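You operate a simulated robot arm through the tools that you are given. There is no shell and no other tool. Be economical: measure what you need, move in short steps, check, and stop when the job is done.

You are at the controls of a simulated two-armed robot. One attempt, no reset.

## Task
Take the checked cloth from the top of the long table and lay it out flat on the side table.
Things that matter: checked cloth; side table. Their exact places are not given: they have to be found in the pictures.

It is judged by the outcome, as a careful person would: the job done as asked, and still so three seconds after it is handed in. It fails if anything else is knocked over, pushed out of place, dropped, spilled or broken. Flat cloth is picked up by pressing the open fingertips on it (5 to 10 N) and closing them slowly along it; thin cloth reads only 2 to 8 mm in the jaws.

## Robot
Two 6-joint arms with two-finger parallel grippers on one trunk, on a base that drives. Base frame: it is fixed to the floor where the robot stands at the start and does not move with it; the origin is under the middle of the robot, x ahead of it, y to its left, z up; the surface under the hand at the start is at about z = 800. Readings come in mm, rad, newtons and seconds.
The left shoulder is at the start at [80, 216, 1495], the right one opposite. With the tool pointing down near the work surface each hand reaches from about 100 to 720 mm from the robot's upright axis, wherever it stands, measured 20 degrees to its own side. Places, roughly: checked cloth [500, 100, 800]; side table [1500, -2000, 800]. Payload 3.43 kg a hand.
The tool frame of a hand sits at the grasp point between the pads (the TCP): z along the fingers, y along the line on which they close. The tips reach 30 mm beyond it. Largest opening 94 mm; finger width 28, thickness 10; the body of the gripper, 50 by 96 mm, starts 55 mm behind the TCP.
Orientation is told as [roll, pitch, yaw] about the base's x, y, z axes, in that order, counted from this pose: with the fingers straight down and closing along the base's y, the tool's x points along the base's -x, its y along +y and its z along -z.

## Interface
- The arms move only by the tool apply_moves. It takes "left_targets", "right_targets" or both (then of equal length, played together; a hand with none holds still); each is a list of rows, each a list of 7 numbers: the opening in per cent of the stroke, from 0 (shut) to 100 (fully open), then the shift along the tool's x, y, z in mm, then the turn, a rotation vector about the tool's x, y, z in rad. In form: [[claw, x, y, z, wx, wy, wz], ...]. A call has 1 to 10 rows; each row shifts and turns the commanded pose from where the row before left it, along the tool's axes as they then stand. Each row takes 0.2 s and may step no farther than 50 mm and 0.15 rad from the row before; otherwise, or with a gripper value out of range, the whole call is refused. Where a pose cannot be reached the arm comes as near as it can. A force on the tool above 40 N (or 10 N above the force at the start of the call, whichever is more), or a blocked arm, ends the call early, and 0.2 s more pass. Each finger travels about 72 mm/s and halts on what it meets, pressing with about 26 N; the grip force reading is that of the motor and also rises with nothing between the fingers. The clock runs only during rows and for 0.2 s after the last one: add rows that do not move to give the fingers time. It gives the time, the measured TCP pose, the force on the tool (base axes), the opening and the grip force at its end, in the units of the frame above (readings bear some noise), with the torque about the TCP (base axes, N m) and any sound that the robot's microphone picked up.
- Cameras (640 x 400 px; columns grow to the right, rows downward): "scene" is now at [89.4, 15.3, 1632.8]; the picture's right is [0.26, -0.97, 0.00], its down [-0.87, -0.23, -0.43] and it looks along [0.42, 0.11, -0.90] (base axes); focal length 250 px, centre (320, 200). "left" rides on the left gripper at [76, -14, -102] in its tool frame; the picture's right is [0.18, 0.98, 0.00], its down [-0.75, 0.14, -0.64] and it looks along [-0.63, 0.12, 0.77] (tool axes); focal length 243 px, centre (320, 200). "right" rides on the right gripper at [76, 14, -102] in its tool frame; the picture's right is [-0.18, 0.98, 0.00], its down [-0.75, -0.14, -0.64] and it looks along [-0.63, -0.12, 0.77] (tool axes); focal length 243 px, centre (320, 200).
- snapshot(camera): a new picture of that camera. The clock stands still meanwhile.
- raise_lower(by): slides the trunk up (or, below 0, down) by that many mm; the arms and the scene camera ride with it, the base frame stays. It gives what a move gives, with no picture.
- steer(legs): drives the robot by 1 to 6 legs, each [ahead, left, turn to the left] in mm, mm and rad, along the robot's own axes; the way and the turn of a leg run together, so that a leg with both is an arc; at most 1500 mm and 3.142 rad a leg. The arms and the cameras ride along, it lands a little off, and it stops where it bumps. It gives what a move gives.
- head_to(pan, tilt): turns the head with the scene camera to pan (to the left, within 1.501 rad either way) and tilt (down, from -0.506 to 1.204), counted from straight ahead of the robot. It gives what a move gives.
- pixel_to_xyz(camera, pixels): for up to 12 pixels [column, row] of the newest picture of that camera ("zoom" is the newest enlarged one), the place [x, y, z] in the base frame of the surface seen there, good to about 2 mm. The clock stands still meanwhile.
- inspect(camera, box): a new picture of the part [left, top, right, bottom] of that camera's present view, enlarged. The clock stands still meanwhile.
- job_done(): hands the job in; it is judged then, once.

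Keep the steps short. Do not move on a guess: measure, check each grasp and each placing, and mend mistakes. In all there are 80 turns and 70 pictures (those below and enlarged ones count). Leave the grippers open and the arms clear of the work at the hand-in unless told otherwise, and finish with a single line.

The tools are called after "Request:" as a command line: name --argument value ..., lists and objects as JSON in quotes. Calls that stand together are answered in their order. apply_moves: Moves the arms, as the interface text tells. Its arguments: {"type":"object","properties":{"left_targets":{"type":"array"},"right_targets":{"type":"array"}},"required":[]} The other tools are called the same way: raise_lower (by) slides the trunk up or down; steer (legs) drives the base; head_to (pan, tilt) turns the head that bears the scene camera; snapshot (camera) takes a picture; pixel_to_xyz (camera, pixels) gives the place of the surface under pixels of a picture; inspect (camera, box) takes an enlarged picture of a part of a camera's view; job_done () hands the job in.

At the start:

```text
t: 0.0
left_eef_pos: [474.4, 421.5, 911.0]
left_ee_rot: [0.0, 0.0, -0.001]
left_wrist_force: [0.1, -0.2, -0.3]
left_torque: [0.0, 0.03, -0.04]
left_grip_width: 94.2
left_grasp_force: 0.1
right_eef_pos: [517.5, -117.5, 912.5]
right_ee_rot: [-0.001, 0.001, -0.001]
right_wrist_force: [-0.5, -0.6, -0.2]
right_torque: [0.02, -0.02, 0.0]
right_grip_width: 94.2
right_grasp_force: 0.1
trunk travel left (down, up): [-725.0, 115.0]
robot x, y, heading: [1.8, 0.3, 0.001]
head pan, tilt: [0.258, 1.124]
```

scene: 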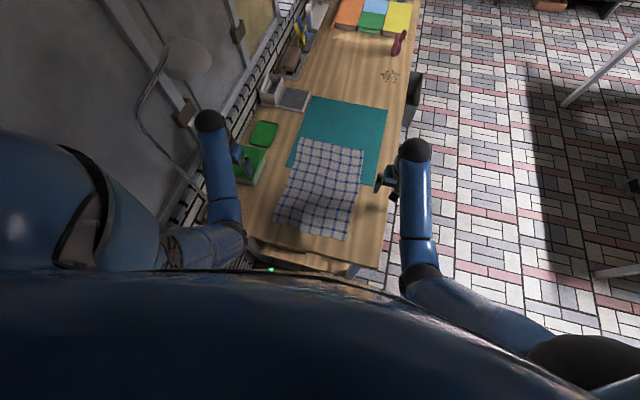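
right: 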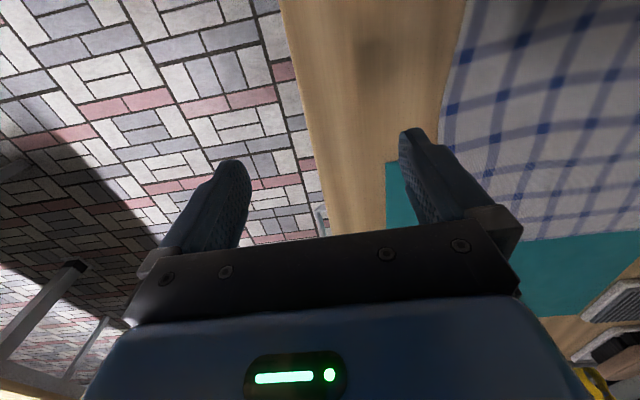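
left: 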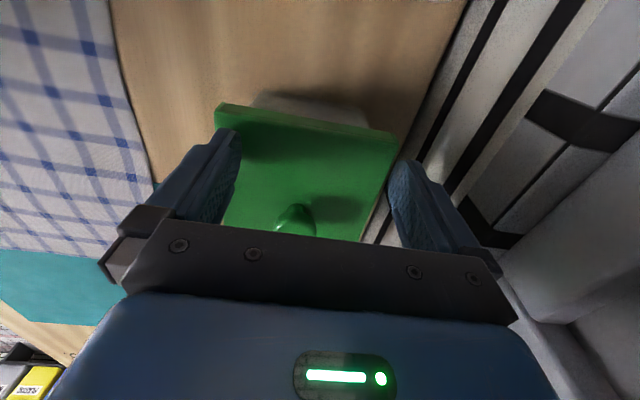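

I see the checked cloth with corners near (300,138), (364,151), (346,239) and (275,222). I'll measure those, the mat and the table edges, and look closer.

Request:
pixel_to_xyz --camera "scene" --pixels '[[301, 140], [362, 153], [344, 238], [277, 221], [320, 190], [310, 100], [385, 110], [375, 250], [255, 150], [245, 170], [372, 184], [240, 235]]'

Request:
inspect --camera "scene" --box '[220, 80, 440, 270]'

Request:
head_to --pan -0.9 --tilt 0.5

Request:
snapshot --camera "scene"

```text
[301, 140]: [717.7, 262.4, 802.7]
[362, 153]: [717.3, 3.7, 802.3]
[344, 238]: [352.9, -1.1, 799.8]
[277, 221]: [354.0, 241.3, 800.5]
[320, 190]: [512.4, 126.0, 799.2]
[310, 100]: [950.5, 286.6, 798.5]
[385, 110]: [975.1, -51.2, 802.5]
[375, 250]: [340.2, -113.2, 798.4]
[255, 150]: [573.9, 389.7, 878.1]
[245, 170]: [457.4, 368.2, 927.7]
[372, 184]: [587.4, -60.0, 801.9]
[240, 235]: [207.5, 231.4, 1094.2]
```

```text
2.11 times, centred on (330, 175) of scene
```

zoom: 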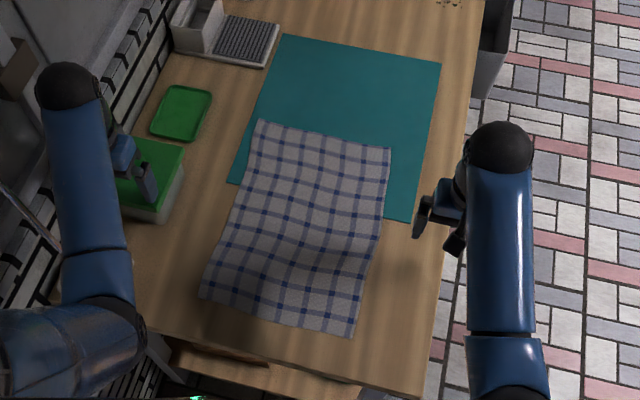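

```text
t: 1.4
left_eef_pos: [472.7, 421.0, 912.1]
left_ee_rot: [-0.001, 0.0, 0.0]
left_wrist_force: [-0.4, 0.5, 1.3]
left_torque: [0.03, 0.01, 0.0]
left_grip_width: 94.2
left_grasp_force: 0.1
right_eef_pos: [519.6, -118.8, 911.6]
right_ee_rot: [-0.001, -0.002, -0.001]
right_wrist_force: [0.1, -0.1, 0.2]
right_torque: [-0.03, -0.01, -0.02]
right_grip_width: 94.0
right_grasp_force: 0.1
trunk travel left (down, up): [-725.0, 115.0]
robot x, y, heading: [-0.0, -3.2, -0.002]
head pan, tilt: [-0.901, 0.499]
```

```text
65 pictures are left
```

scene: 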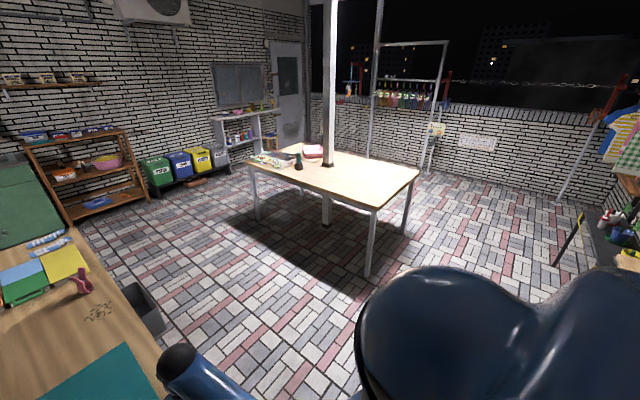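

The side table stands ahead-right with items on its far side and a pole. I'll measure its corners, and look closer.

Request:
pixel_to_xyz --camera "scene" --pixels '[[250, 166], [374, 207], [416, 173], [300, 150], [327, 163], [326, 222], [299, 166], [312, 152], [270, 158], [340, 180], [368, 272], [355, 153]]'

Request:
inspect --camera "scene" --box '[230, 120, 440, 280]'

```text
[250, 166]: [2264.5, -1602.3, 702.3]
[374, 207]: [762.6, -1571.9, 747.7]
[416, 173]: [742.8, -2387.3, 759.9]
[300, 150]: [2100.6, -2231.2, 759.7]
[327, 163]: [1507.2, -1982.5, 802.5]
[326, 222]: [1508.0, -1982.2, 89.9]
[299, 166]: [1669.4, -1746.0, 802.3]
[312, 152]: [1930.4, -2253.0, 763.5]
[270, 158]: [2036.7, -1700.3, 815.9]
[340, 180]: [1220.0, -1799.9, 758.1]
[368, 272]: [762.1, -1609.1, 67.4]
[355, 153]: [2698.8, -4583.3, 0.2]
```

```text
2.50 times, centred on (335, 200) of scene
```

zoom: 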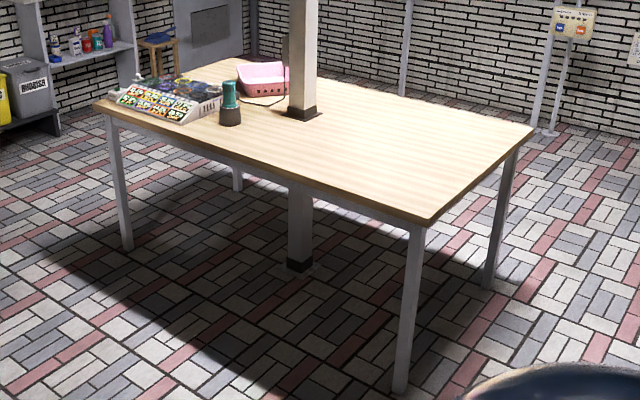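

Side table: x 745–2265, y −1560 to −2400, top z≈760, pole in the middle; its near‑x part is free. The cloth spans x 353–717, y 0–241/262. I'll grasp its near corners (off the mat). First raise both hands slightly and bring them above those corners, opening to 40 %, then look.

Request:
apply_moves --left_targets '[[100, 0, 0, -30, 0, 0, 0], [60, 19.6, -41, 0, 0, 0, 0], [40, 19.6, -41, 0, 0, 0, 0], [40, 19.6, -41, 0, 0, 0, 0], [40, 19.6, -41, 0, 0, 0, 0], [40, 19.6, -41, 0, 0, 0, 0], [40, 0, 0, 0, 0, 0, 0]]' --right_targets '[[100, 0, 0, -30, 0, 0, 0], [60, 28.8, 28.6, 0, 0, 0, 0], [40, 28.8, 28.6, 0, 0, 0, 0], [40, 28.8, 28.6, 0, 0, 0, 0], [40, 28.8, 28.6, 0, 0, 0, 0], [40, 28.8, 28.6, 0, 0, 0, 0], [40, 0, 0, 0, 0, 0, 0]]'

Request:
head_to --pan 0.2 --tilt 1.15

Request:
snapshot --camera "scene"

Request:
snapshot --camera "left"

Request:
snapshot --camera "right"

```text
t: 3.0
left_eef_pos: [377.8, 215.6, 925.5]
left_ee_rot: [0.0, -0.002, 0.001]
left_wrist_force: [-0.9, 0.5, -0.8]
left_torque: [0.0, -0.02, 0.0]
left_grip_width: 37.6
left_grasp_force: 0.1
left hand out of reach, approached as far as the arm can: row 3, 4
right_eef_pos: [375.9, 26.2, 934.9]
right_ee_rot: [0.001, -0.003, -0.001]
right_wrist_force: [0.7, -0.8, 0.3]
right_torque: [-0.03, 0.02, -0.01]
right_grip_width: 37.8
right_grasp_force: 0.0
right hand out of reach, approached as far as the arm can: row 5
trunk travel left (down, up): [-725.0, 115.0]
robot x, y, heading: [3.0, 1.3, 0.002]
head pan, tilt: [-0.901, 0.499]
```

```text
t: 4.3
left_eef_pos: [377.0, 215.8, 926.7]
left_ee_rot: [0.0, -0.004, -0.001]
left_wrist_force: [-0.1, -0.5, 0.6]
left_torque: [-0.02, -0.01, 0.0]
left_grip_width: 37.7
left_grasp_force: 0.0
right_eef_pos: [376.0, 26.0, 935.3]
right_ee_rot: [0.002, -0.002, 0.001]
right_wrist_force: [-0.3, -0.5, 0.0]
right_torque: [0.02, 0.0, -0.01]
right_grip_width: 37.7
right_grasp_force: 0.1
trunk travel left (down, up): [-725.0, 115.0]
robot x, y, heading: [-4.9, 0.2, -0.005]
head pan, tilt: [0.201, 1.15]
```

```text
63 pictures are left
```

scene: 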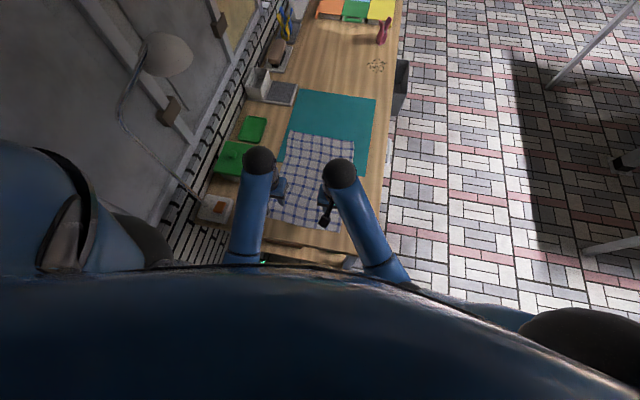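

```text
62 pictures are left
```

left: 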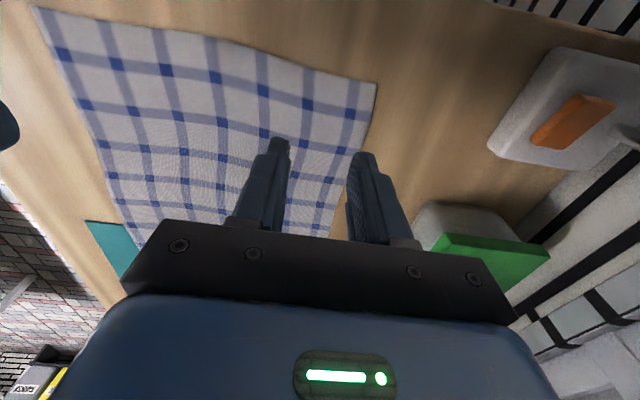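

```text
61 pictures are left
```

right: 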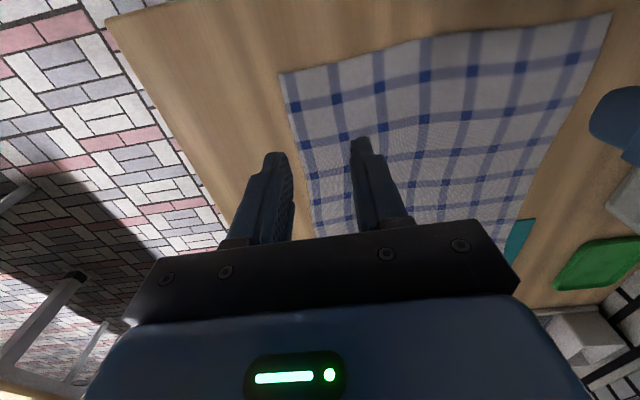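

Both hands are over the near corners. I'll measure the corners from the hand cameras.

Request:
pixel_to_xyz --camera "left" --pixels '[[373, 84], [364, 140], [346, 180], [280, 66], [210, 50], [40, 14], [300, 130]]'

Request:
pixel_to_xyz --camera "right" --pixels '[[284, 76], [297, 130], [306, 180], [400, 52], [500, 30], [608, 16], [330, 130]]'

```text
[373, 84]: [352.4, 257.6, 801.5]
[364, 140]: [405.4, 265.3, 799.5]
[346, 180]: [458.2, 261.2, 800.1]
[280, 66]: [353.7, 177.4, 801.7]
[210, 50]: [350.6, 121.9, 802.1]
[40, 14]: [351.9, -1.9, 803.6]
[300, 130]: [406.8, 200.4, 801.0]
```

```text
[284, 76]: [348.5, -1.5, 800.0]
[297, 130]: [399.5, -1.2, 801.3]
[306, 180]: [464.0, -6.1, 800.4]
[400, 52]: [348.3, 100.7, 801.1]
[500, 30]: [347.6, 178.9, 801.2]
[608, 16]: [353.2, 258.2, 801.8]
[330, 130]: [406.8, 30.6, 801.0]
```

Cloth: x 350–717, y −2 to 260, z≈801. Fine‑align to (370,230) and (370,28), descend to ~15 mm above.

Request:
apply_moves --left_targets '[[40, 7, 14, 20, 0, 0, 0], [40, 0, 0, 30, 0, 0, 0], [40, 0, 0, 28, 0, 0, 0], [40, 0, 0, 0, 0, 0, 0]]' --right_targets '[[40, 6, 2, 25, 0, 0, 0], [40, 0, 0, 35, 0, 0, 0], [40, 0, 0, 28, 0, 0, 0], [40, 0, 0, 0, 0, 0, 0]]'

```text
t: 5.3
left_eef_pos: [368.0, 230.7, 850.0]
left_ee_rot: [0.001, 0.0, 0.001]
left_wrist_force: [-0.4, 0.5, -0.3]
left_torque: [0.01, 0.0, 0.01]
left_grip_width: 37.3
left_grasp_force: 0.0
right_eef_pos: [370.5, 25.9, 847.8]
right_ee_rot: [-0.001, -0.001, -0.002]
right_wrist_force: [-0.4, -0.1, 0.0]
right_torque: [-0.01, 0.01, 0.04]
right_grip_width: 37.5
right_grasp_force: 0.0
trunk travel left (down, up): [-725.0, 115.0]
robot x, y, heading: [-1.6, 0.1, -0.0]
head pan, tilt: [0.201, 1.15]
```

Down to just above contact (tips at ~803).

Request:
apply_moves --left_targets '[[40, 0, 0, 9, 0, 0, 0], [40, 0, 0, 8, 0, 0, 0], [40, 0, 0, 3, 0, 0, 0], [40, 0, 0, 0, 0, 0, 0]]' --right_targets '[[40, 0, 0, 8, 0, 0, 0], [40, 0, 0, 7, 0, 0, 0], [40, 0, 0, 3, 0, 0, 0], [40, 0, 0, 0, 0, 0, 0]]'

```text
t: 6.3
left_eef_pos: [369.3, 230.9, 832.9]
left_ee_rot: [0.0, 0.0, 0.0]
left_wrist_force: [-0.8, 0.2, 1.0]
left_torque: [-0.03, -0.01, -0.02]
left_grip_width: 37.3
left_grasp_force: 0.1
right_eef_pos: [369.7, 27.7, 831.6]
right_ee_rot: [0.001, -0.001, 0.001]
right_wrist_force: [-0.4, -2.4, 14.1]
right_torque: [-0.35, 0.05, -0.01]
right_grip_width: 37.6
right_grasp_force: 0.1
trunk travel left (down, up): [-725.0, 115.0]
robot x, y, heading: [0.7, -1.6, 0.002]
head pan, tilt: [0.201, 1.15]
```

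Right presses at 14 N, left is just touching. Right up 1 mm, left down in small steps.

Request:
apply_moves --left_targets '[[40, 0, 0, 1.2, 0, 0, 0], [40, 0, 0, 0, 0, 0, 0]]' --right_targets '[[40, 0, 0, -0.7, 0, 0, 0], [40, 0, 0, 0, 0, 0, 0]]'

```text
t: 6.9
left_eef_pos: [368.8, 229.4, 830.9]
left_ee_rot: [0.001, 0.0, 0.001]
left_wrist_force: [-0.7, -0.7, 4.5]
left_torque: [-0.02, 0.07, 0.0]
left_grip_width: 37.7
left_grasp_force: 0.1
right_eef_pos: [368.3, 28.2, 830.5]
right_ee_rot: [0.0, -0.001, 0.0]
right_wrist_force: [2.3, -0.8, 9.9]
right_torque: [-0.17, -0.07, 0.01]
right_grip_width: 37.4
right_grasp_force: 0.1
trunk travel left (down, up): [-725.0, 115.0]
robot x, y, heading: [4.0, 0.1, -0.001]
head pan, tilt: [0.201, 1.15]
```

Left 4.5 N, right 10 N. Left slightly deeper, then close both slowly.

Request:
apply_moves --left_targets '[[38, 0, 0, 0.7, 0, 0, 0], [33, 0, 0, 0, 0, 0, 0], [28, 0, 0, 0, 0, 0, 0], [23, 0, 0, 0, 0, 0, 0], [18, 0, 0, 0, 0, 0, 0], [13, 0, 0, 0, 0, 0, 0], [8, 0, 0, 0, 0, 0, 0], [4, 0, 0, 0, 0, 0, 0], [0, 0, 0, 0, 0, 0, 0], [0, 0, 0, 0, 0, 0, 0]]' --right_targets '[[38, 0, 0, 0, 0, 0, 0], [33, 0, 0, 0, 0, 0, 0], [28, 0, 0, 0, 0, 0, 0], [23, 0, 0, 0, 0, 0, 0], [18, 0, 0, 0, 0, 0, 0], [13, 0, 0, 0, 0, 0, 0], [8, 0, 0, 0, 0, 0, 0], [4, 0, 0, 0, 0, 0, 0], [0, 0, 0, 0, 0, 0, 0], [0, 0, 0, 0, 0, 0, 0]]'

Request:
snapshot --camera "left"

Request:
snapshot --camera "right"

```text
t: 9.1
left_eef_pos: [368.7, 230.4, 831.9]
left_ee_rot: [0.0, -0.004, 0.001]
left_wrist_force: [0.8, 0.5, 20.2]
left_torque: [0.05, 0.06, 0.01]
left_grip_width: 6.8
left_grasp_force: 26.2
right_eef_pos: [367.9, 26.9, 831.8]
right_ee_rot: [0.001, -0.002, -0.001]
right_wrist_force: [-0.2, -1.0, 5.1]
right_torque: [-0.07, 0.04, 0.0]
right_grip_width: 0.0
right_grasp_force: 26.3
trunk travel left (down, up): [-725.0, 115.0]
robot x, y, heading: [0.9, 3.8, -0.001]
head pan, tilt: [0.201, 1.15]
```

```text
60 pictures are left
```

left: 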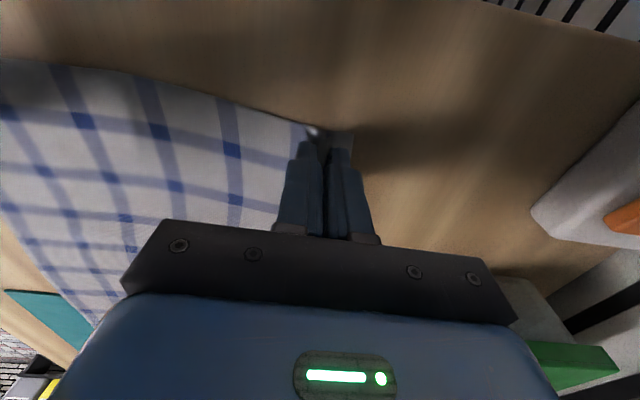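

```text
59 pictures are left
```

right: 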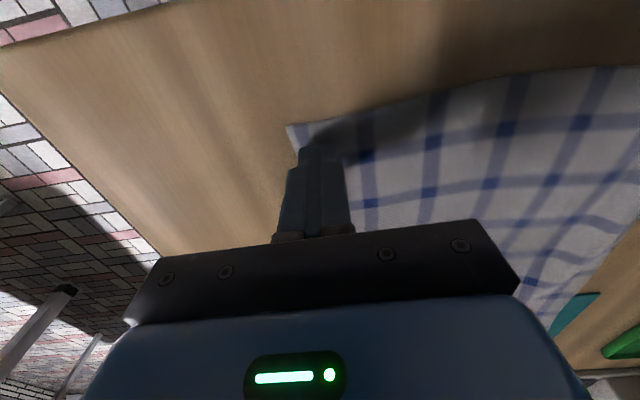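

Left holds (6.8 mm); right slipped off (0 mm). Reopen the right, a bit inward and press harder.

Request:
apply_moves --right_targets '[[0, 0, 0, -10, 0, 0, 0], [40, 0, 4, 0, 0, 0, 0], [40, 0, 0, 0, 0, 0, 0], [40, 0, 0, 0, 0, 0, 0], [40, 0, 0, 8, 0, 0, 0], [40, 0, 0, 1, 0, 0, 0], [40, 0, 0, 0, 0, 0, 0]]'

Request:
snapshot --camera "right"

```text
t: 10.7
left_eef_pos: [368.9, 230.0, 831.9]
left_ee_rot: [0.001, -0.003, 0.001]
left_wrist_force: [1.3, 0.8, 27.9]
left_torque: [0.06, 0.1, 0.01]
left_grip_width: 6.9
left_grasp_force: 26.3
right_eef_pos: [368.4, 31.0, 833.0]
right_ee_rot: [0.0, -0.003, 0.0]
right_wrist_force: [-0.8, -0.4, -0.8]
right_torque: [-0.01, 0.03, 0.02]
right_grip_width: 37.8
right_grasp_force: 0.1
trunk travel left (down, up): [-725.0, 115.0]
robot x, y, heading: [-0.5, -3.2, -0.003]
head pan, tilt: [0.201, 1.15]
```

```text
58 pictures are left
```

right: 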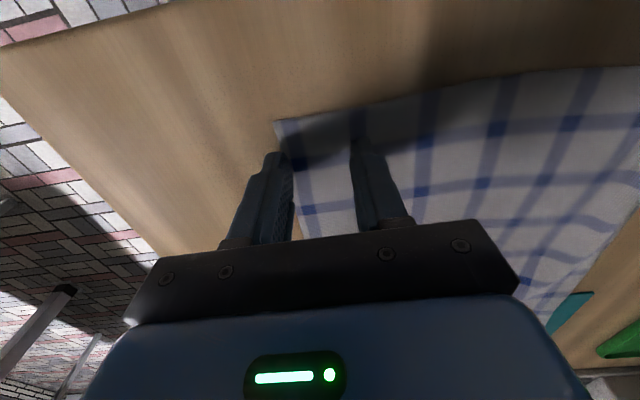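

The right outer finger sits at the cloth edge. Move in 8 mm, press; relieve left by 1 mm.

Request:
apply_moves --left_targets '[[0, 0, 0, -1, 0, 0, 0], [0, 0, 0, 0, 0, 0, 0], [0, 0, 0, 0, 0, 0, 0]]' --right_targets '[[40, 0, 8, 0, 0, 0, 0], [40, 0, 0, 2, 0, 0, 0], [40, 0, 0, 0.6, 0, 0, 0]]'

```text
t: 11.5
left_eef_pos: [367.6, 229.1, 831.1]
left_ee_rot: [-0.001, 0.0, 0.0]
left_wrist_force: [3.1, -0.3, 9.8]
left_torque: [-0.01, -0.03, -0.02]
left_grip_width: 6.7
left_grasp_force: 26.4
right_eef_pos: [366.6, 39.6, 832.5]
right_ee_rot: [0.002, -0.003, 0.001]
right_wrist_force: [-3.2, -1.3, 16.4]
right_torque: [-0.4, 0.16, -0.09]
right_grip_width: 38.4
right_grasp_force: 0.5
trunk travel left (down, up): [-725.0, 115.0]
robot x, y, heading: [3.8, -1.2, -0.004]
head pan, tilt: [0.201, 1.15]
```

16 N; ease slightly, then close slowly.

Request:
apply_moves --right_targets '[[38, 0, 0, -0.3, 0, 0, 0], [33, 0, 0, 0, 0, 0, 0], [28, 0, 0, 0, 0, 0, 0], [23, 0, 0, 0, 0, 0, 0], [18, 0, 0, 0, 0, 0, 0], [13, 0, 0, 0, 0, 0, 0], [8, 0, 0, 0, 0, 0, 0], [4, 0, 0, 0, 0, 0, 0], [0, 0, 0, 0, 0, 0, 0], [0, 0, 0, 0, 0, 0, 0]]'

Request:
snapshot --camera "right"

```text
t: 13.7
left_eef_pos: [369.6, 229.3, 831.8]
left_ee_rot: [0.003, -0.001, 0.0]
left_wrist_force: [-0.2, -1.0, 0.0]
left_torque: [-0.04, -0.05, 0.0]
left_grip_width: 6.3
left_grasp_force: 26.5
right_eef_pos: [368.6, 39.2, 830.9]
right_ee_rot: [0.002, -0.001, -0.001]
right_wrist_force: [2.9, -3.4, 31.7]
right_torque: [-0.32, 0.05, 0.02]
right_grip_width: 6.7
right_grasp_force: 25.8
trunk travel left (down, up): [-725.0, 115.0]
robot x, y, heading: [-0.1, -1.2, 0.004]
head pan, tilt: [0.201, 1.15]
```

```text
57 pictures are left
```

right: 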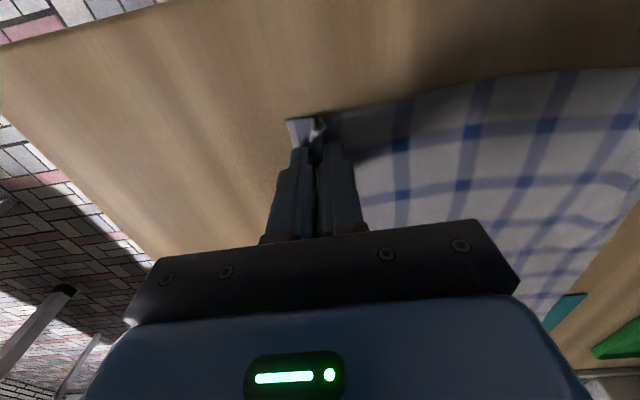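

Both hold 6.5 mm. Lift up and forward together so the cloth peels off without dragging.

Request:
apply_moves --left_targets '[[0, 0, 0, -15, 0, 0, 0], [0, -25, 0, -30, 0, 0, 0], [0, -25, 0, -30, 0, 0, 0], [0, -25, 0, -30, 0, 0, 0], [0, -25, 0, -30, 0, 0, 0], [0, -25, 0, -30, 0, 0, 0]]' --right_targets '[[0, 0, 0, -15, 0, 0, 0], [0, -25, 0, -30, 0, 0, 0], [0, -25, 0, -30, 0, 0, 0], [0, -25, 0, -30, 0, 0, 0], [0, -25, 0, -30, 0, 0, 0], [0, -25, 0, -30, 0, 0, 0]]'

Request:
snapshot --camera "scene"

Request:
snapshot --camera "right"

```text
t: 15.1
left_eef_pos: [510.7, 231.5, 946.7]
left_ee_rot: [0.0, 0.001, -0.002]
left_wrist_force: [-0.2, -0.6, 0.0]
left_torque: [-0.05, 0.05, 0.01]
left_grip_width: 6.5
left_grasp_force: 26.1
left hand out of reach, approached as far as the arm can: row 4, 5, 6
right_eef_pos: [502.9, 45.3, 979.8]
right_ee_rot: [0.0, 0.001, 0.0]
right_wrist_force: [0.9, -0.4, -0.6]
right_torque: [0.02, 0.02, -0.01]
right_grip_width: 6.6
right_grasp_force: 26.4
right hand out of reach, approached as far as the arm can: row 6
trunk travel left (down, up): [-725.0, 115.0]
robot x, y, heading: [1.9, -2.1, -0.005]
head pan, tilt: [0.201, 1.15]
```

```text
56 pictures are left
```

scene: 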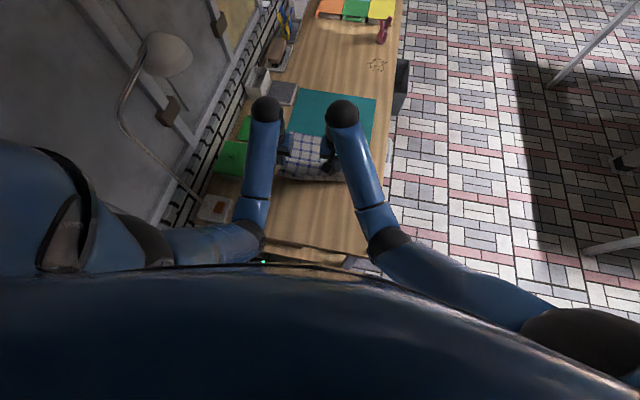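

```text
55 pictures are left
```

right: 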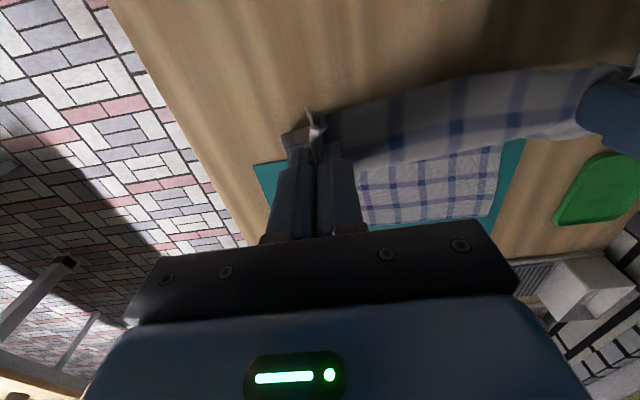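

Both still hold; arms are near their height limit. Raise the trunk 115 mm.

Request:
raise_lower --by 115

Request:
apply_moves --left_targets '[[0, -30, 0, 0, 0, 0, 0], [0, -30, 0, 0, 0, 0, 0], [0, -20, 0, -30, 0, 0, 0], [0, 0, 0, -30, 0, 0, 0], [0, 0, 0, 0, 0, 0, 0]]' --right_targets '[[0, -30, 0, 0, 0, 0, 0], [0, -30, 0, 0, 0, 0, 0], [0, -20, 0, -30, 0, 0, 0], [0, 0, 0, 0, 0, 0, 0], [0, 0, 0, 0, 0, 0, 0]]'

```text
t: 16.6
left_eef_pos: [508.1, 230.2, 1063.4]
left_ee_rot: [0.0, -0.001, 0.0]
left_wrist_force: [-0.3, -0.4, -0.2]
left_torque: [0.03, -0.02, 0.07]
left_grip_width: 6.3
left_grasp_force: 26.2
right_eef_pos: [500.3, 46.0, 1095.2]
right_ee_rot: [0.0, -0.002, 0.0]
right_wrist_force: [-0.1, -0.3, -1.1]
right_torque: [0.04, -0.02, -0.01]
right_grip_width: 6.2
right_grasp_force: 26.2
trunk travel left (down, up): [-840.0, 0.0]
robot x, y, heading: [2.3, -2.9, 0.002]
head pan, tilt: [0.201, 1.15]
```

```text
t: 17.8
left_eef_pos: [596.5, 231.6, 1109.9]
left_ee_rot: [0.0, -0.004, -0.001]
left_wrist_force: [-0.3, -1.0, 0.0]
left_torque: [0.0, 0.06, -0.01]
left_grip_width: 6.3
left_grasp_force: 25.5
left hand out of reach, approached as far as the arm can: row 4
right_eef_pos: [581.5, 44.3, 1125.4]
right_ee_rot: [0.002, 0.0, 0.0]
right_wrist_force: [0.1, 0.6, 0.0]
right_torque: [0.0, -0.02, 0.0]
right_grip_width: 6.4
right_grasp_force: 26.1
trunk travel left (down, up): [-840.0, 0.0]
robot x, y, heading: [-0.4, -1.0, 0.001]
head pan, tilt: [0.201, 1.15]
```

Going further out allows more height. Move out and up more.

Request:
apply_moves --left_targets '[[0, -30, 0, -10, 0, 0, 0], [0, -30, 0, -25, 0, 0, 0], [0, -20, 0, -30, 0, 0, 0], [0, 0, 0, -25, 0, 0, 0], [0, 0, 0, 0, 0, 0, 0]]' --right_targets '[[0, -30, 0, -10, 0, 0, 0], [0, -30, 0, -25, 0, 0, 0], [0, -30, 0, -30, 0, 0, 0], [0, -5, 0, -10, 0, 0, 0], [0, 0, 0, 0, 0, 0, 0]]'

Request:
snapshot --camera "scene"

Request:
snapshot --camera "left"

```text
t: 19.0
left_eef_pos: [682.0, 230.6, 1196.7]
left_ee_rot: [0.0, -0.003, 0.0]
left_wrist_force: [0.0, 0.1, 0.0]
left_torque: [-0.01, -0.03, -0.02]
left_grip_width: 6.2
left_grasp_force: 26.3
left hand out of reach, approached as far as the arm can: row 4
right_eef_pos: [675.7, 45.0, 1200.6]
right_ee_rot: [0.001, -0.003, -0.001]
right_wrist_force: [-0.7, -0.5, 0.2]
right_torque: [0.05, 0.03, -0.01]
right_grip_width: 6.2
right_grasp_force: 25.4
trunk travel left (down, up): [-840.0, 0.0]
robot x, y, heading: [1.2, -2.9, 0.002]
head pan, tilt: [0.201, 1.15]
```

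```text
54 pictures are left
```

scene: 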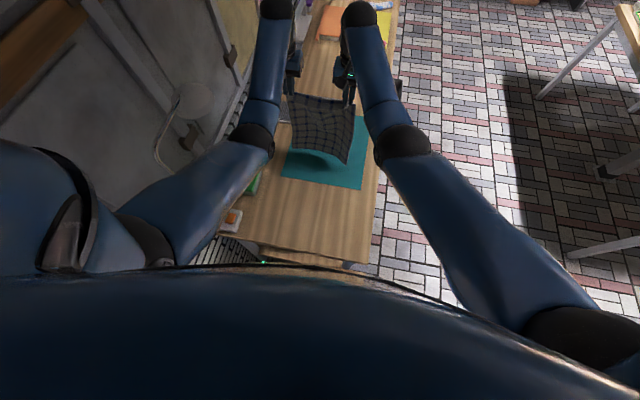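

```text
53 pictures are left
```

left: 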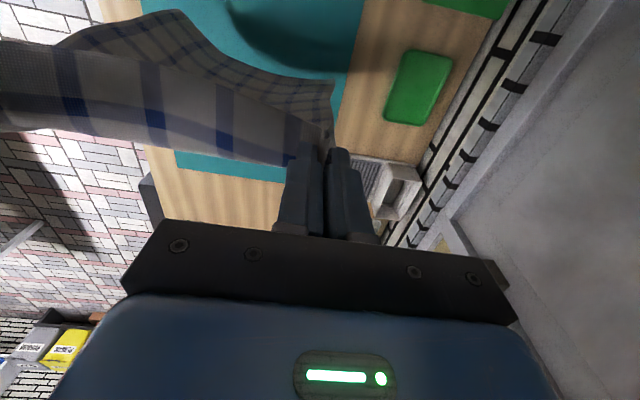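

The cloth hangs free. Measure its lower edge and the mat.

Request:
pixel_to_xyz --camera "scene" --pixels '[[344, 161], [320, 150], [292, 147], [300, 120], [345, 125], [285, 175], [359, 188], [368, 118], [295, 105]]'

Request:
inspect --camera "scene" --box '[230, 50, 430, 210]'

```text
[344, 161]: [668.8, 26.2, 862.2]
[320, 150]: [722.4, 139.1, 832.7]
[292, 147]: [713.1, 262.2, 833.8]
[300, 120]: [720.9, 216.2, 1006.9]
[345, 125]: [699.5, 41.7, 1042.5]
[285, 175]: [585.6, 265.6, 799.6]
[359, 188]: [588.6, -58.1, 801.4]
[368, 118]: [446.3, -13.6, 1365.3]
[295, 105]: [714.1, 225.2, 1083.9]
```

```text
2.50 times, centred on (330, 130) of scene
```

zoom: 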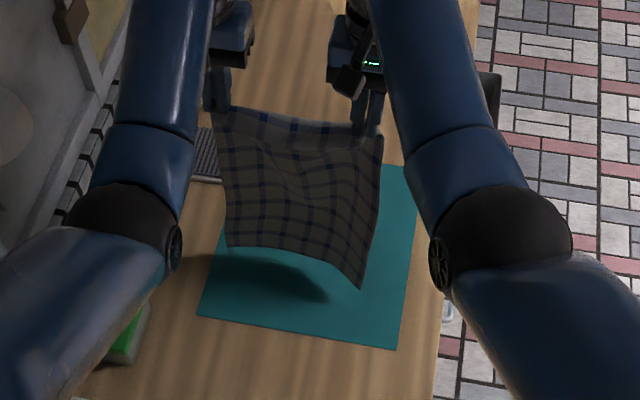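

Clear of the mat by 30+ mm and the mat hasn't moved (near edge still x≈587). Before driving I look behind and right.

Request:
head_to --pan -1.5 --tilt 0.6

Request:
snapshot --camera "scene"

Request:
head_to --pan -0.75 --tilt 0.8

Request:
snapshot --camera "scene"

```text
t: 20.7
left_eef_pos: [682.7, 230.8, 1196.7]
left_ee_rot: [0.001, -0.001, 0.0]
left_wrist_force: [0.3, 0.0, -0.2]
left_torque: [0.04, 0.0, 0.02]
left_grip_width: 6.4
left_grasp_force: 26.1
right_eef_pos: [675.4, 45.1, 1201.1]
right_ee_rot: [0.001, -0.002, -0.001]
right_wrist_force: [0.6, -0.5, 0.0]
right_torque: [0.01, -0.03, -0.01]
right_grip_width: 6.3
right_grasp_force: 26.3
trunk travel left (down, up): [-840.0, 0.0]
robot x, y, heading: [-2.0, 1.6, -0.001]
head pan, tilt: [-1.499, 0.6]
```

```text
51 pictures are left
```

scene: 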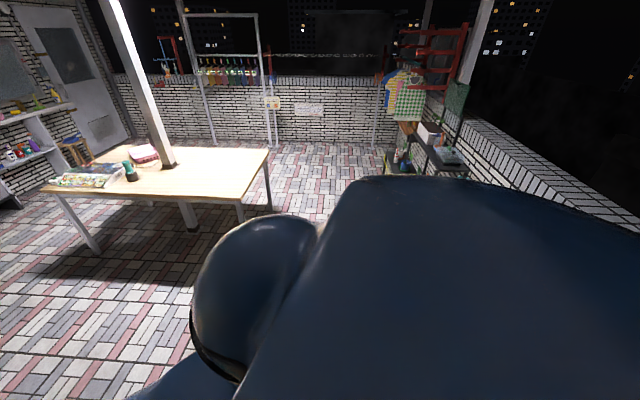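

```text
t: 21.8
left_eef_pos: [682.9, 230.4, 1197.6]
left_ee_rot: [0.001, -0.003, 0.002]
left_wrist_force: [0.1, 0.1, 0.6]
left_torque: [0.02, -0.01, -0.01]
left_grip_width: 6.4
left_grasp_force: 26.3
right_eef_pos: [676.5, 45.4, 1200.1]
right_ee_rot: [0.004, -0.002, 0.0]
right_wrist_force: [-0.7, 0.0, -0.6]
right_torque: [0.0, -0.01, 0.02]
right_grip_width: 6.5
right_grasp_force: 26.0
trunk travel left (down, up): [-840.0, 0.0]
robot x, y, heading: [1.7, -1.3, -0.003]
head pan, tilt: [-0.75, 0.799]
```

```text
50 pictures are left
```

scene: 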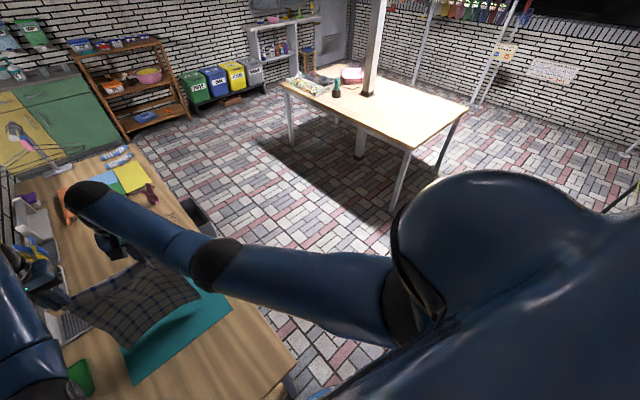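

Free floor to my right. Drive sideways right 700 mm, then turn right 90° in the aisle (side table edge is at y −1560, hands sweep to −1400).

Request:
steer --legs '[[0, -350, 0], [0, -350, 0]]'

Request:
snapshot --camera "scene"

```text
t: 25.9
left_eef_pos: [681.9, -458.6, 1196.2]
left_ee_rot: [-0.003, -0.003, 0.003]
left_wrist_force: [-0.5, 0.2, -0.5]
left_torque: [-0.02, 0.03, 0.02]
left_grip_width: 6.5
left_grasp_force: 26.1
right_eef_pos: [677.5, -644.7, 1200.6]
right_ee_rot: [-0.002, 0.0, 0.003]
right_wrist_force: [0.1, 0.8, -0.4]
right_torque: [0.0, 0.01, 0.01]
right_grip_width: 6.3
right_grasp_force: 25.8
trunk travel left (down, up): [-840.0, 0.0]
robot x, y, heading: [-2.1, -696.6, 0.003]
head pan, tilt: [-0.75, 0.799]
```

```text
49 pictures are left
```

scene: 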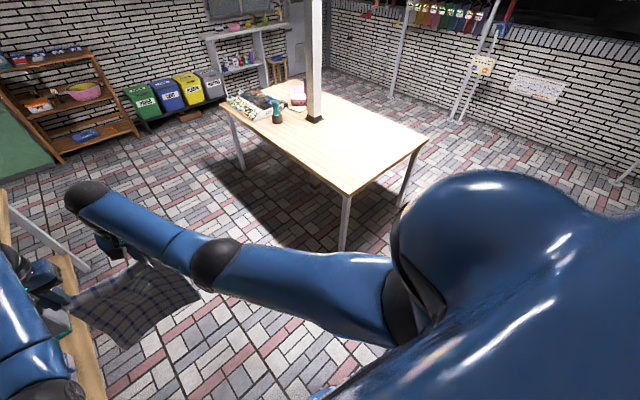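

Good. Now turn right 90°, head straight.

Request:
steer --legs '[[0, 0, -0.785], [0, 0, -0.785]]'

Request:
head_to --pan 0.5 --tilt 0.8

Request:
snapshot --camera "scene"

```text
t: 30.5
left_eef_pos: [227.3, -1380.3, 1197.7]
left_ee_rot: [-0.001, -0.004, -1.579]
left_wrist_force: [1.1, 0.0, -0.6]
left_torque: [0.02, 0.07, -0.02]
left_grip_width: 6.7
left_grasp_force: 26.0
right_eef_pos: [41.5, -1372.7, 1200.0]
right_ee_rot: [0.001, -0.003, -1.579]
right_wrist_force: [1.1, -0.3, -0.2]
right_torque: [0.0, 0.01, 0.06]
right_grip_width: 2.2
right_grasp_force: 25.5
trunk travel left (down, up): [-840.0, 0.0]
robot x, y, heading: [3.7, -696.3, -1.58]
head pan, tilt: [-0.75, 0.799]
```

```text
t: 31.9
left_eef_pos: [226.5, -1380.0, 1197.7]
left_ee_rot: [0.0, -0.004, -1.58]
left_wrist_force: [0.0, 0.4, -0.5]
left_torque: [0.01, 0.02, 0.01]
left_grip_width: 6.5
left_grasp_force: 25.7
right_eef_pos: [40.9, -1372.0, 1201.4]
right_ee_rot: [0.0, 0.0, -1.58]
right_wrist_force: [-0.4, -0.2, 0.6]
right_torque: [-0.03, -0.01, 0.06]
right_grip_width: 2.5
right_grasp_force: 25.9
trunk travel left (down, up): [-840.0, 0.0]
robot x, y, heading: [2.8, -698.0, -1.577]
head pan, tilt: [0.499, 0.799]
```

```text
48 pictures are left
```

scene: 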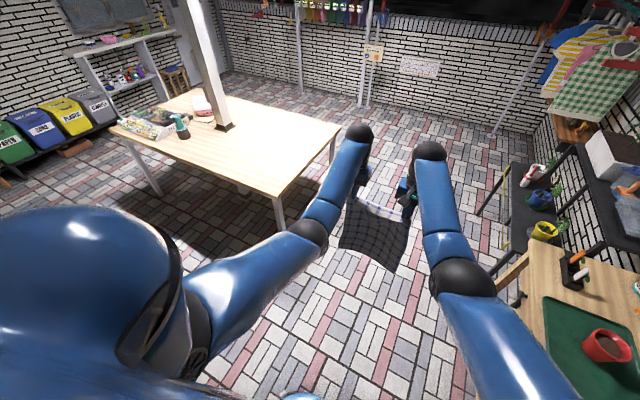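

The right jaw now reads 2.3 mm: part of the fold slipped, maybe holding a single layer. Look.

Request:
snapshot --camera "right"

Request:
inspect --camera "scene" --box '[300, 120, 480, 280]'

Request:
inspect --camera "right" --box '[220, 80, 420, 240]'

```text
47 pictures are left
```

right: 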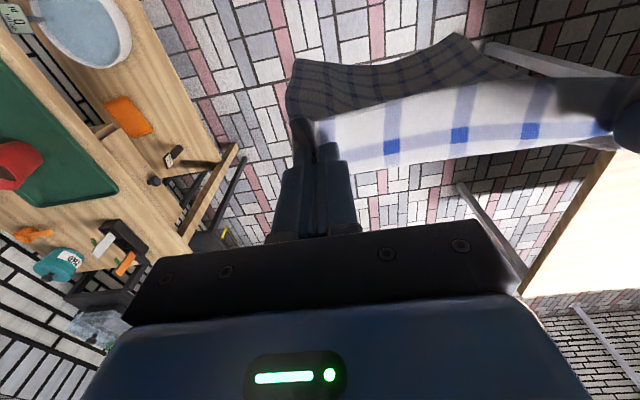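

```text
2.50 times, centred on (390, 200) of scene
```

zoom: 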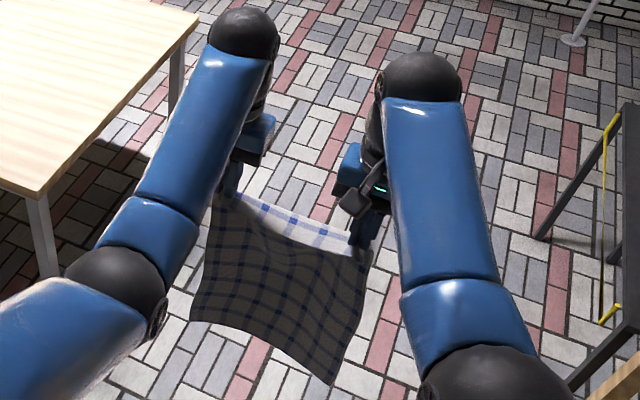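

```text
2.50 times, centred on (320, 160) of right
```

zoom: 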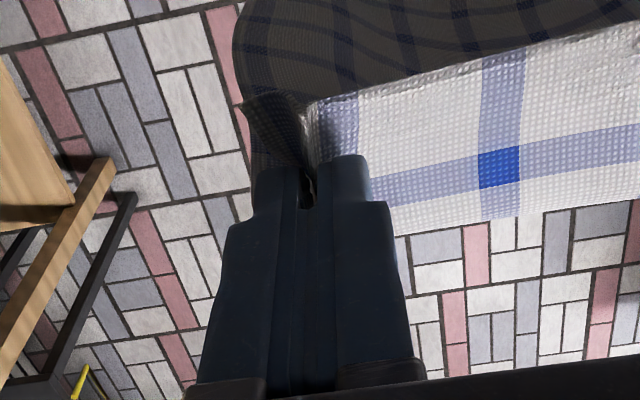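

Still held at the tips. Slacken the span by 12 mm so nothing pulls on it, then drive gently left (toward +x) in short legs, keeping a bit clear of the long table.

Request:
apply_moves --right_targets '[[0, 0, 6, 0, 0, 0, 0], [0, 0, 6, 0, 0, 0, 0], [0, 0, 0, 0, 0, 0, 0]]'

Request:
steer --legs '[[100, 0, 0], [0, 200, 0], [0, 200, 0]]'

Request:
snapshot --camera "scene"

```text
t: 32.7
left_eef_pos: [227.1, -1381.6, 1197.3]
left_ee_rot: [0.001, -0.004, -1.579]
left_wrist_force: [-0.2, -0.3, 0.1]
left_torque: [0.0, 0.0, 0.03]
left_grip_width: 6.4
left_grasp_force: 26.0
right_eef_pos: [52.3, -1372.4, 1201.0]
right_ee_rot: [0.003, -0.001, -1.579]
right_wrist_force: [-0.9, 0.1, -0.9]
right_torque: [0.0, 0.0, 0.05]
right_grip_width: 2.4
right_grasp_force: 25.9
trunk travel left (down, up): [-840.0, 0.0]
robot x, y, heading: [-0.3, -697.3, -1.575]
head pan, tilt: [0.499, 0.799]
```

```text
t: 36.2
left_eef_pos: [622.2, -1483.7, 1199.2]
left_ee_rot: [0.003, -0.003, -1.578]
left_wrist_force: [-0.6, 0.6, 0.4]
left_torque: [-0.03, -0.04, -0.01]
left_grip_width: 6.5
left_grasp_force: 26.2
right_eef_pos: [449.0, -1475.3, 1201.3]
right_ee_rot: [0.006, -0.002, -1.578]
right_wrist_force: [-0.9, 0.8, -0.7]
right_torque: [-0.01, 0.02, -0.01]
right_grip_width: 2.3
right_grasp_force: 26.0
trunk travel left (down, up): [-840.0, 0.0]
robot x, y, heading: [398.3, -798.5, -1.575]
head pan, tilt: [0.499, 0.799]
```

```text
44 pictures are left
```

scene: 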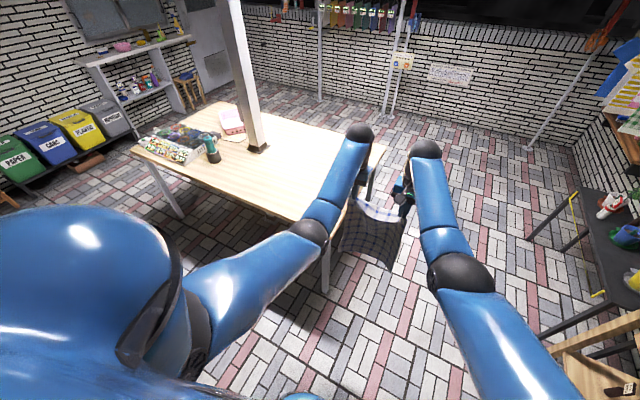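

Still holding; the cloth's bottom is ~80 mm above table level. Continue left 530 mm to x≈930.

Request:
steer --legs '[[0, 270, 0], [0, 260, 0]]'

Request:
snapshot --camera "scene"

```text
t: 39.6
left_eef_pos: [1146.2, -1488.7, 1198.1]
left_ee_rot: [0.004, -0.003, -1.584]
left_wrist_force: [-0.3, -0.5, 0.8]
left_torque: [0.01, -0.02, -0.01]
left_grip_width: 6.4
left_grasp_force: 25.7
right_eef_pos: [972.1, -1480.8, 1202.3]
right_ee_rot: [0.006, -0.001, -1.585]
right_wrist_force: [-0.3, 0.2, -0.4]
right_torque: [0.01, -0.03, 0.07]
right_grip_width: 2.7
right_grasp_force: 25.7
trunk travel left (down, up): [-840.0, 0.0]
robot x, y, heading: [928.2, -800.0, -1.587]
head pan, tilt: [0.499, 0.799]
```

```text
43 pictures are left
```

scene: 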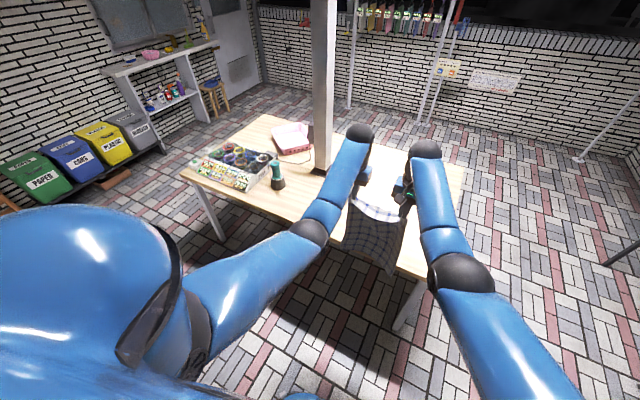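

Drive ahead 430 mm (pole is at x 1507, well left of the arms).

Request:
steer --legs '[[215, 0, 0], [215, 0, 0]]'

Request:
head_to --pan 0.2 --tilt 1.1

Request:
snapshot --camera "scene"

Request:
snapshot --camera "right"

```text
t: 42.5
left_eef_pos: [1143.6, -1912.7, 1199.5]
left_ee_rot: [0.0, -0.007, -1.587]
left_wrist_force: [0.0, 0.9, -0.5]
left_torque: [-0.04, -0.01, -0.01]
left_grip_width: 6.5
left_grasp_force: 26.3
right_eef_pos: [969.1, -1905.3, 1203.1]
right_ee_rot: [0.002, -0.005, -1.587]
right_wrist_force: [0.0, 1.4, 0.6]
right_torque: [-0.02, 0.0, 0.03]
right_grip_width: 2.3
right_grasp_force: 26.3
trunk travel left (down, up): [-840.0, 0.0]
robot x, y, heading: [921.3, -1229.9, -1.585]
head pan, tilt: [0.499, 0.799]
```

```text
t: 43.3
left_eef_pos: [1143.8, -1917.2, 1197.9]
left_ee_rot: [-0.002, -0.003, -1.585]
left_wrist_force: [-0.3, -0.7, -0.7]
left_torque: [-0.06, 0.02, 0.0]
left_grip_width: 6.5
left_grasp_force: 25.9
right_eef_pos: [970.4, -1907.5, 1202.8]
right_ee_rot: [0.002, -0.004, -1.588]
right_wrist_force: [0.0, -0.3, 0.1]
right_torque: [0.04, -0.02, 0.03]
right_grip_width: 2.7
right_grasp_force: 25.8
trunk travel left (down, up): [-840.0, 0.0]
robot x, y, heading: [920.1, -1233.9, -1.587]
head pan, tilt: [0.201, 1.1]
```

```text
42 pictures are left
```

scene: 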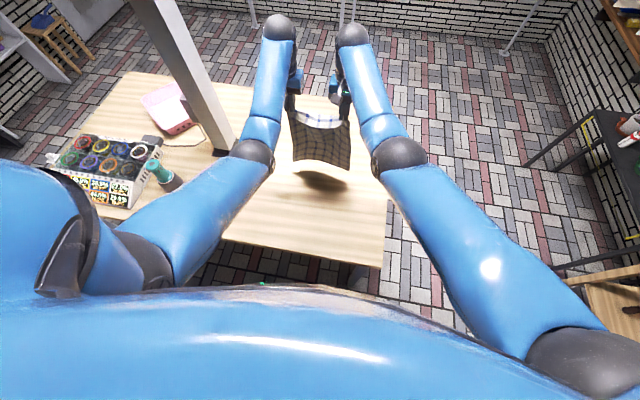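

```text
41 pictures are left
```

right: 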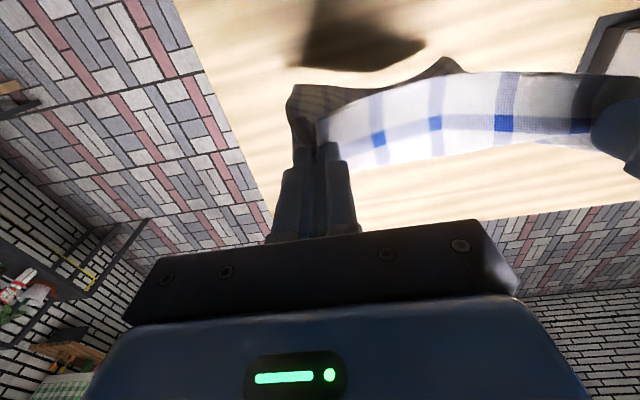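

Check distances: elbow/pole and cloth bottom.

Request:
pixel_to_xyz --camera "scene" --pixels '[[242, 150], [215, 120], [220, 150], [296, 170], [320, 163], [346, 180], [350, 125], [290, 120], [384, 265], [318, 125]]'

Request:
inspect --camera "scene" --box '[240, 70, 400, 200]'

```text
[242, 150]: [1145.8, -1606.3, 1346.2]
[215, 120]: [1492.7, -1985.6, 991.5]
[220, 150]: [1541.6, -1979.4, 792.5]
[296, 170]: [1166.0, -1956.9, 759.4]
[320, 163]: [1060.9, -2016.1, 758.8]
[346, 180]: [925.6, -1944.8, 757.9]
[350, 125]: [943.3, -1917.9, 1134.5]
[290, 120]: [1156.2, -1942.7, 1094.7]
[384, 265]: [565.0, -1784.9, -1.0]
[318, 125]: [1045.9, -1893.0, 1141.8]
```

```text
3.08 times, centred on (320, 135) of scene
```

zoom: 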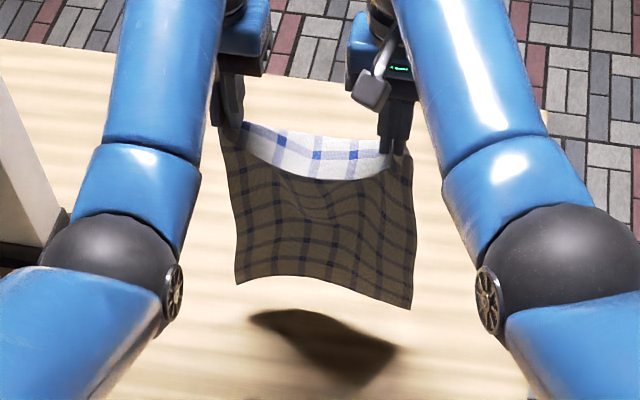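

All clear. Extend hands ~45 mm ahead and lower 75 mm so the free edge nears the table.

Request:
apply_moves --left_targets '[[0, -15, 0, 15, 0, 0, 0], [0, -15, 0, 20, 0, 0, 0], [0, -15, 0, 20, 0, 0, 0], [0, 0, 0, 20, 0, 0, 0], [0, 0, 0, 0, 0, 0, 0], [0, 0, 0, 0, 0, 0, 0]]' --right_targets '[[0, -17, 0, 18, 0, 0, 0], [0, -17, 0, 20, 0, 0, 0], [0, -15, -6, 20, 0, 0, 0], [0, 0, -6, 20, 0, 0, 0], [0, 0, 0, 0, 0, 0, 0], [0, 0, 0, 0, 0, 0, 0]]'

Request:
inspect --camera "scene" --box '[240, 70, 400, 200]'

```text
t: 44.7
left_eef_pos: [1141.4, -1963.9, 1121.7]
left_ee_rot: [-0.001, -0.001, -1.588]
left_wrist_force: [-21.5, 3.5, 0.7]
left_torque: [0.11, 0.69, 0.11]
left_grip_width: 2.9
left_grasp_force: 26.2
right_eef_pos: [946.1, -1927.9, 1130.0]
right_ee_rot: [0.005, -0.004, -1.586]
right_wrist_force: [22.2, -4.6, -1.4]
right_torque: [-0.13, -0.7, -0.02]
right_grip_width: 2.2
right_grasp_force: 26.2
right hand out of reach, approached as far as the arm can: row 2, 3
trunk travel left (down, up): [-840.0, 0.0]
robot x, y, heading: [921.8, -1233.8, -1.588]
head pan, tilt: [0.201, 1.1]
```

```text
3.08 times, centred on (320, 135) of scene
```

zoom: 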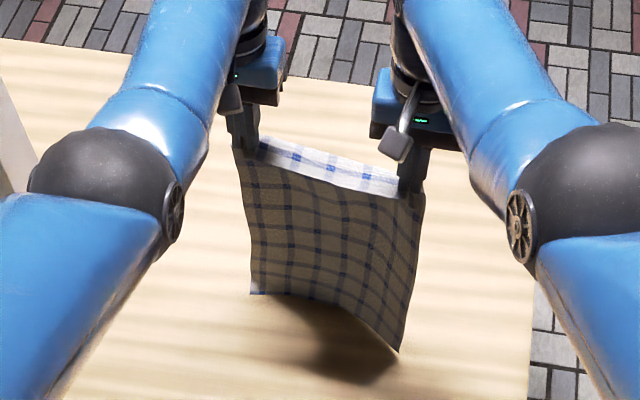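

Overstretched: 22 N between hands, since the right hit its reach limit. Slacken at once: right inward 15, left back 34 mm to match.

Request:
apply_moves --left_targets '[[0, 10, 0, 0, 0, 0, 0], [0, 12, 0, 0, 0, 0, 0], [0, 12, 0, 4, 0, 0, 0], [0, 0, 0, 0, 0, 0, 0]]' --right_targets '[[0, 0, 10, 0, 0, 0, 0], [0, 0, 5, 0, 0, 0, 0], [0, 0, 0, 10, 0, 0, 0], [0, 0, 0, 0, 0, 0, 0]]'

Request:
snapshot --camera "scene"

Request:
snapshot --camera "left"

```text
t: 45.7
left_eef_pos: [1144.0, -1929.4, 1118.9]
left_ee_rot: [0.002, -0.004, -1.586]
left_wrist_force: [-2.2, -0.7, -0.7]
left_torque: [-0.01, 0.07, 0.02]
left_grip_width: 2.4
left_grasp_force: 26.1
right_eef_pos: [955.3, -1921.4, 1122.2]
right_ee_rot: [-0.001, -0.002, -1.59]
right_wrist_force: [1.9, -0.1, -0.5]
right_torque: [-0.01, -0.07, 0.02]
right_grip_width: 2.3
right_grasp_force: 26.3
right hand out of reach, approached as far as the arm can: row 1, 3
trunk travel left (down, up): [-840.0, 0.0]
robot x, y, heading: [928.1, -1232.9, -1.585]
head pan, tilt: [0.201, 1.1]
```

```text
38 pictures are left
```

scene: 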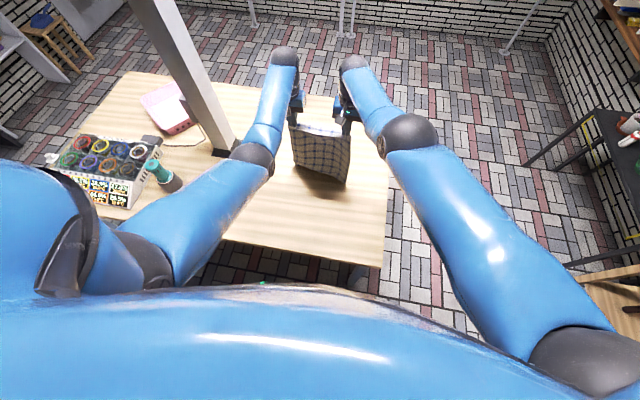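

```text
37 pictures are left
```

left: 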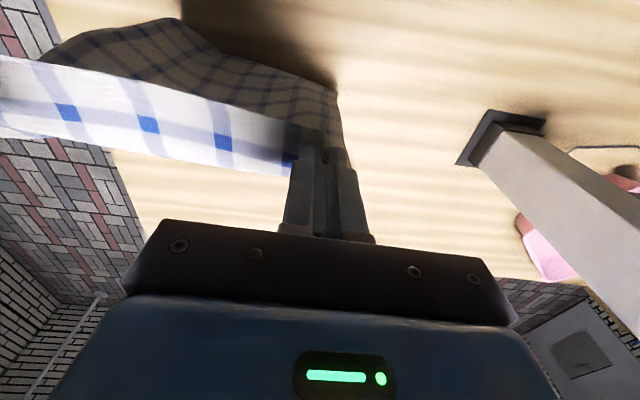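

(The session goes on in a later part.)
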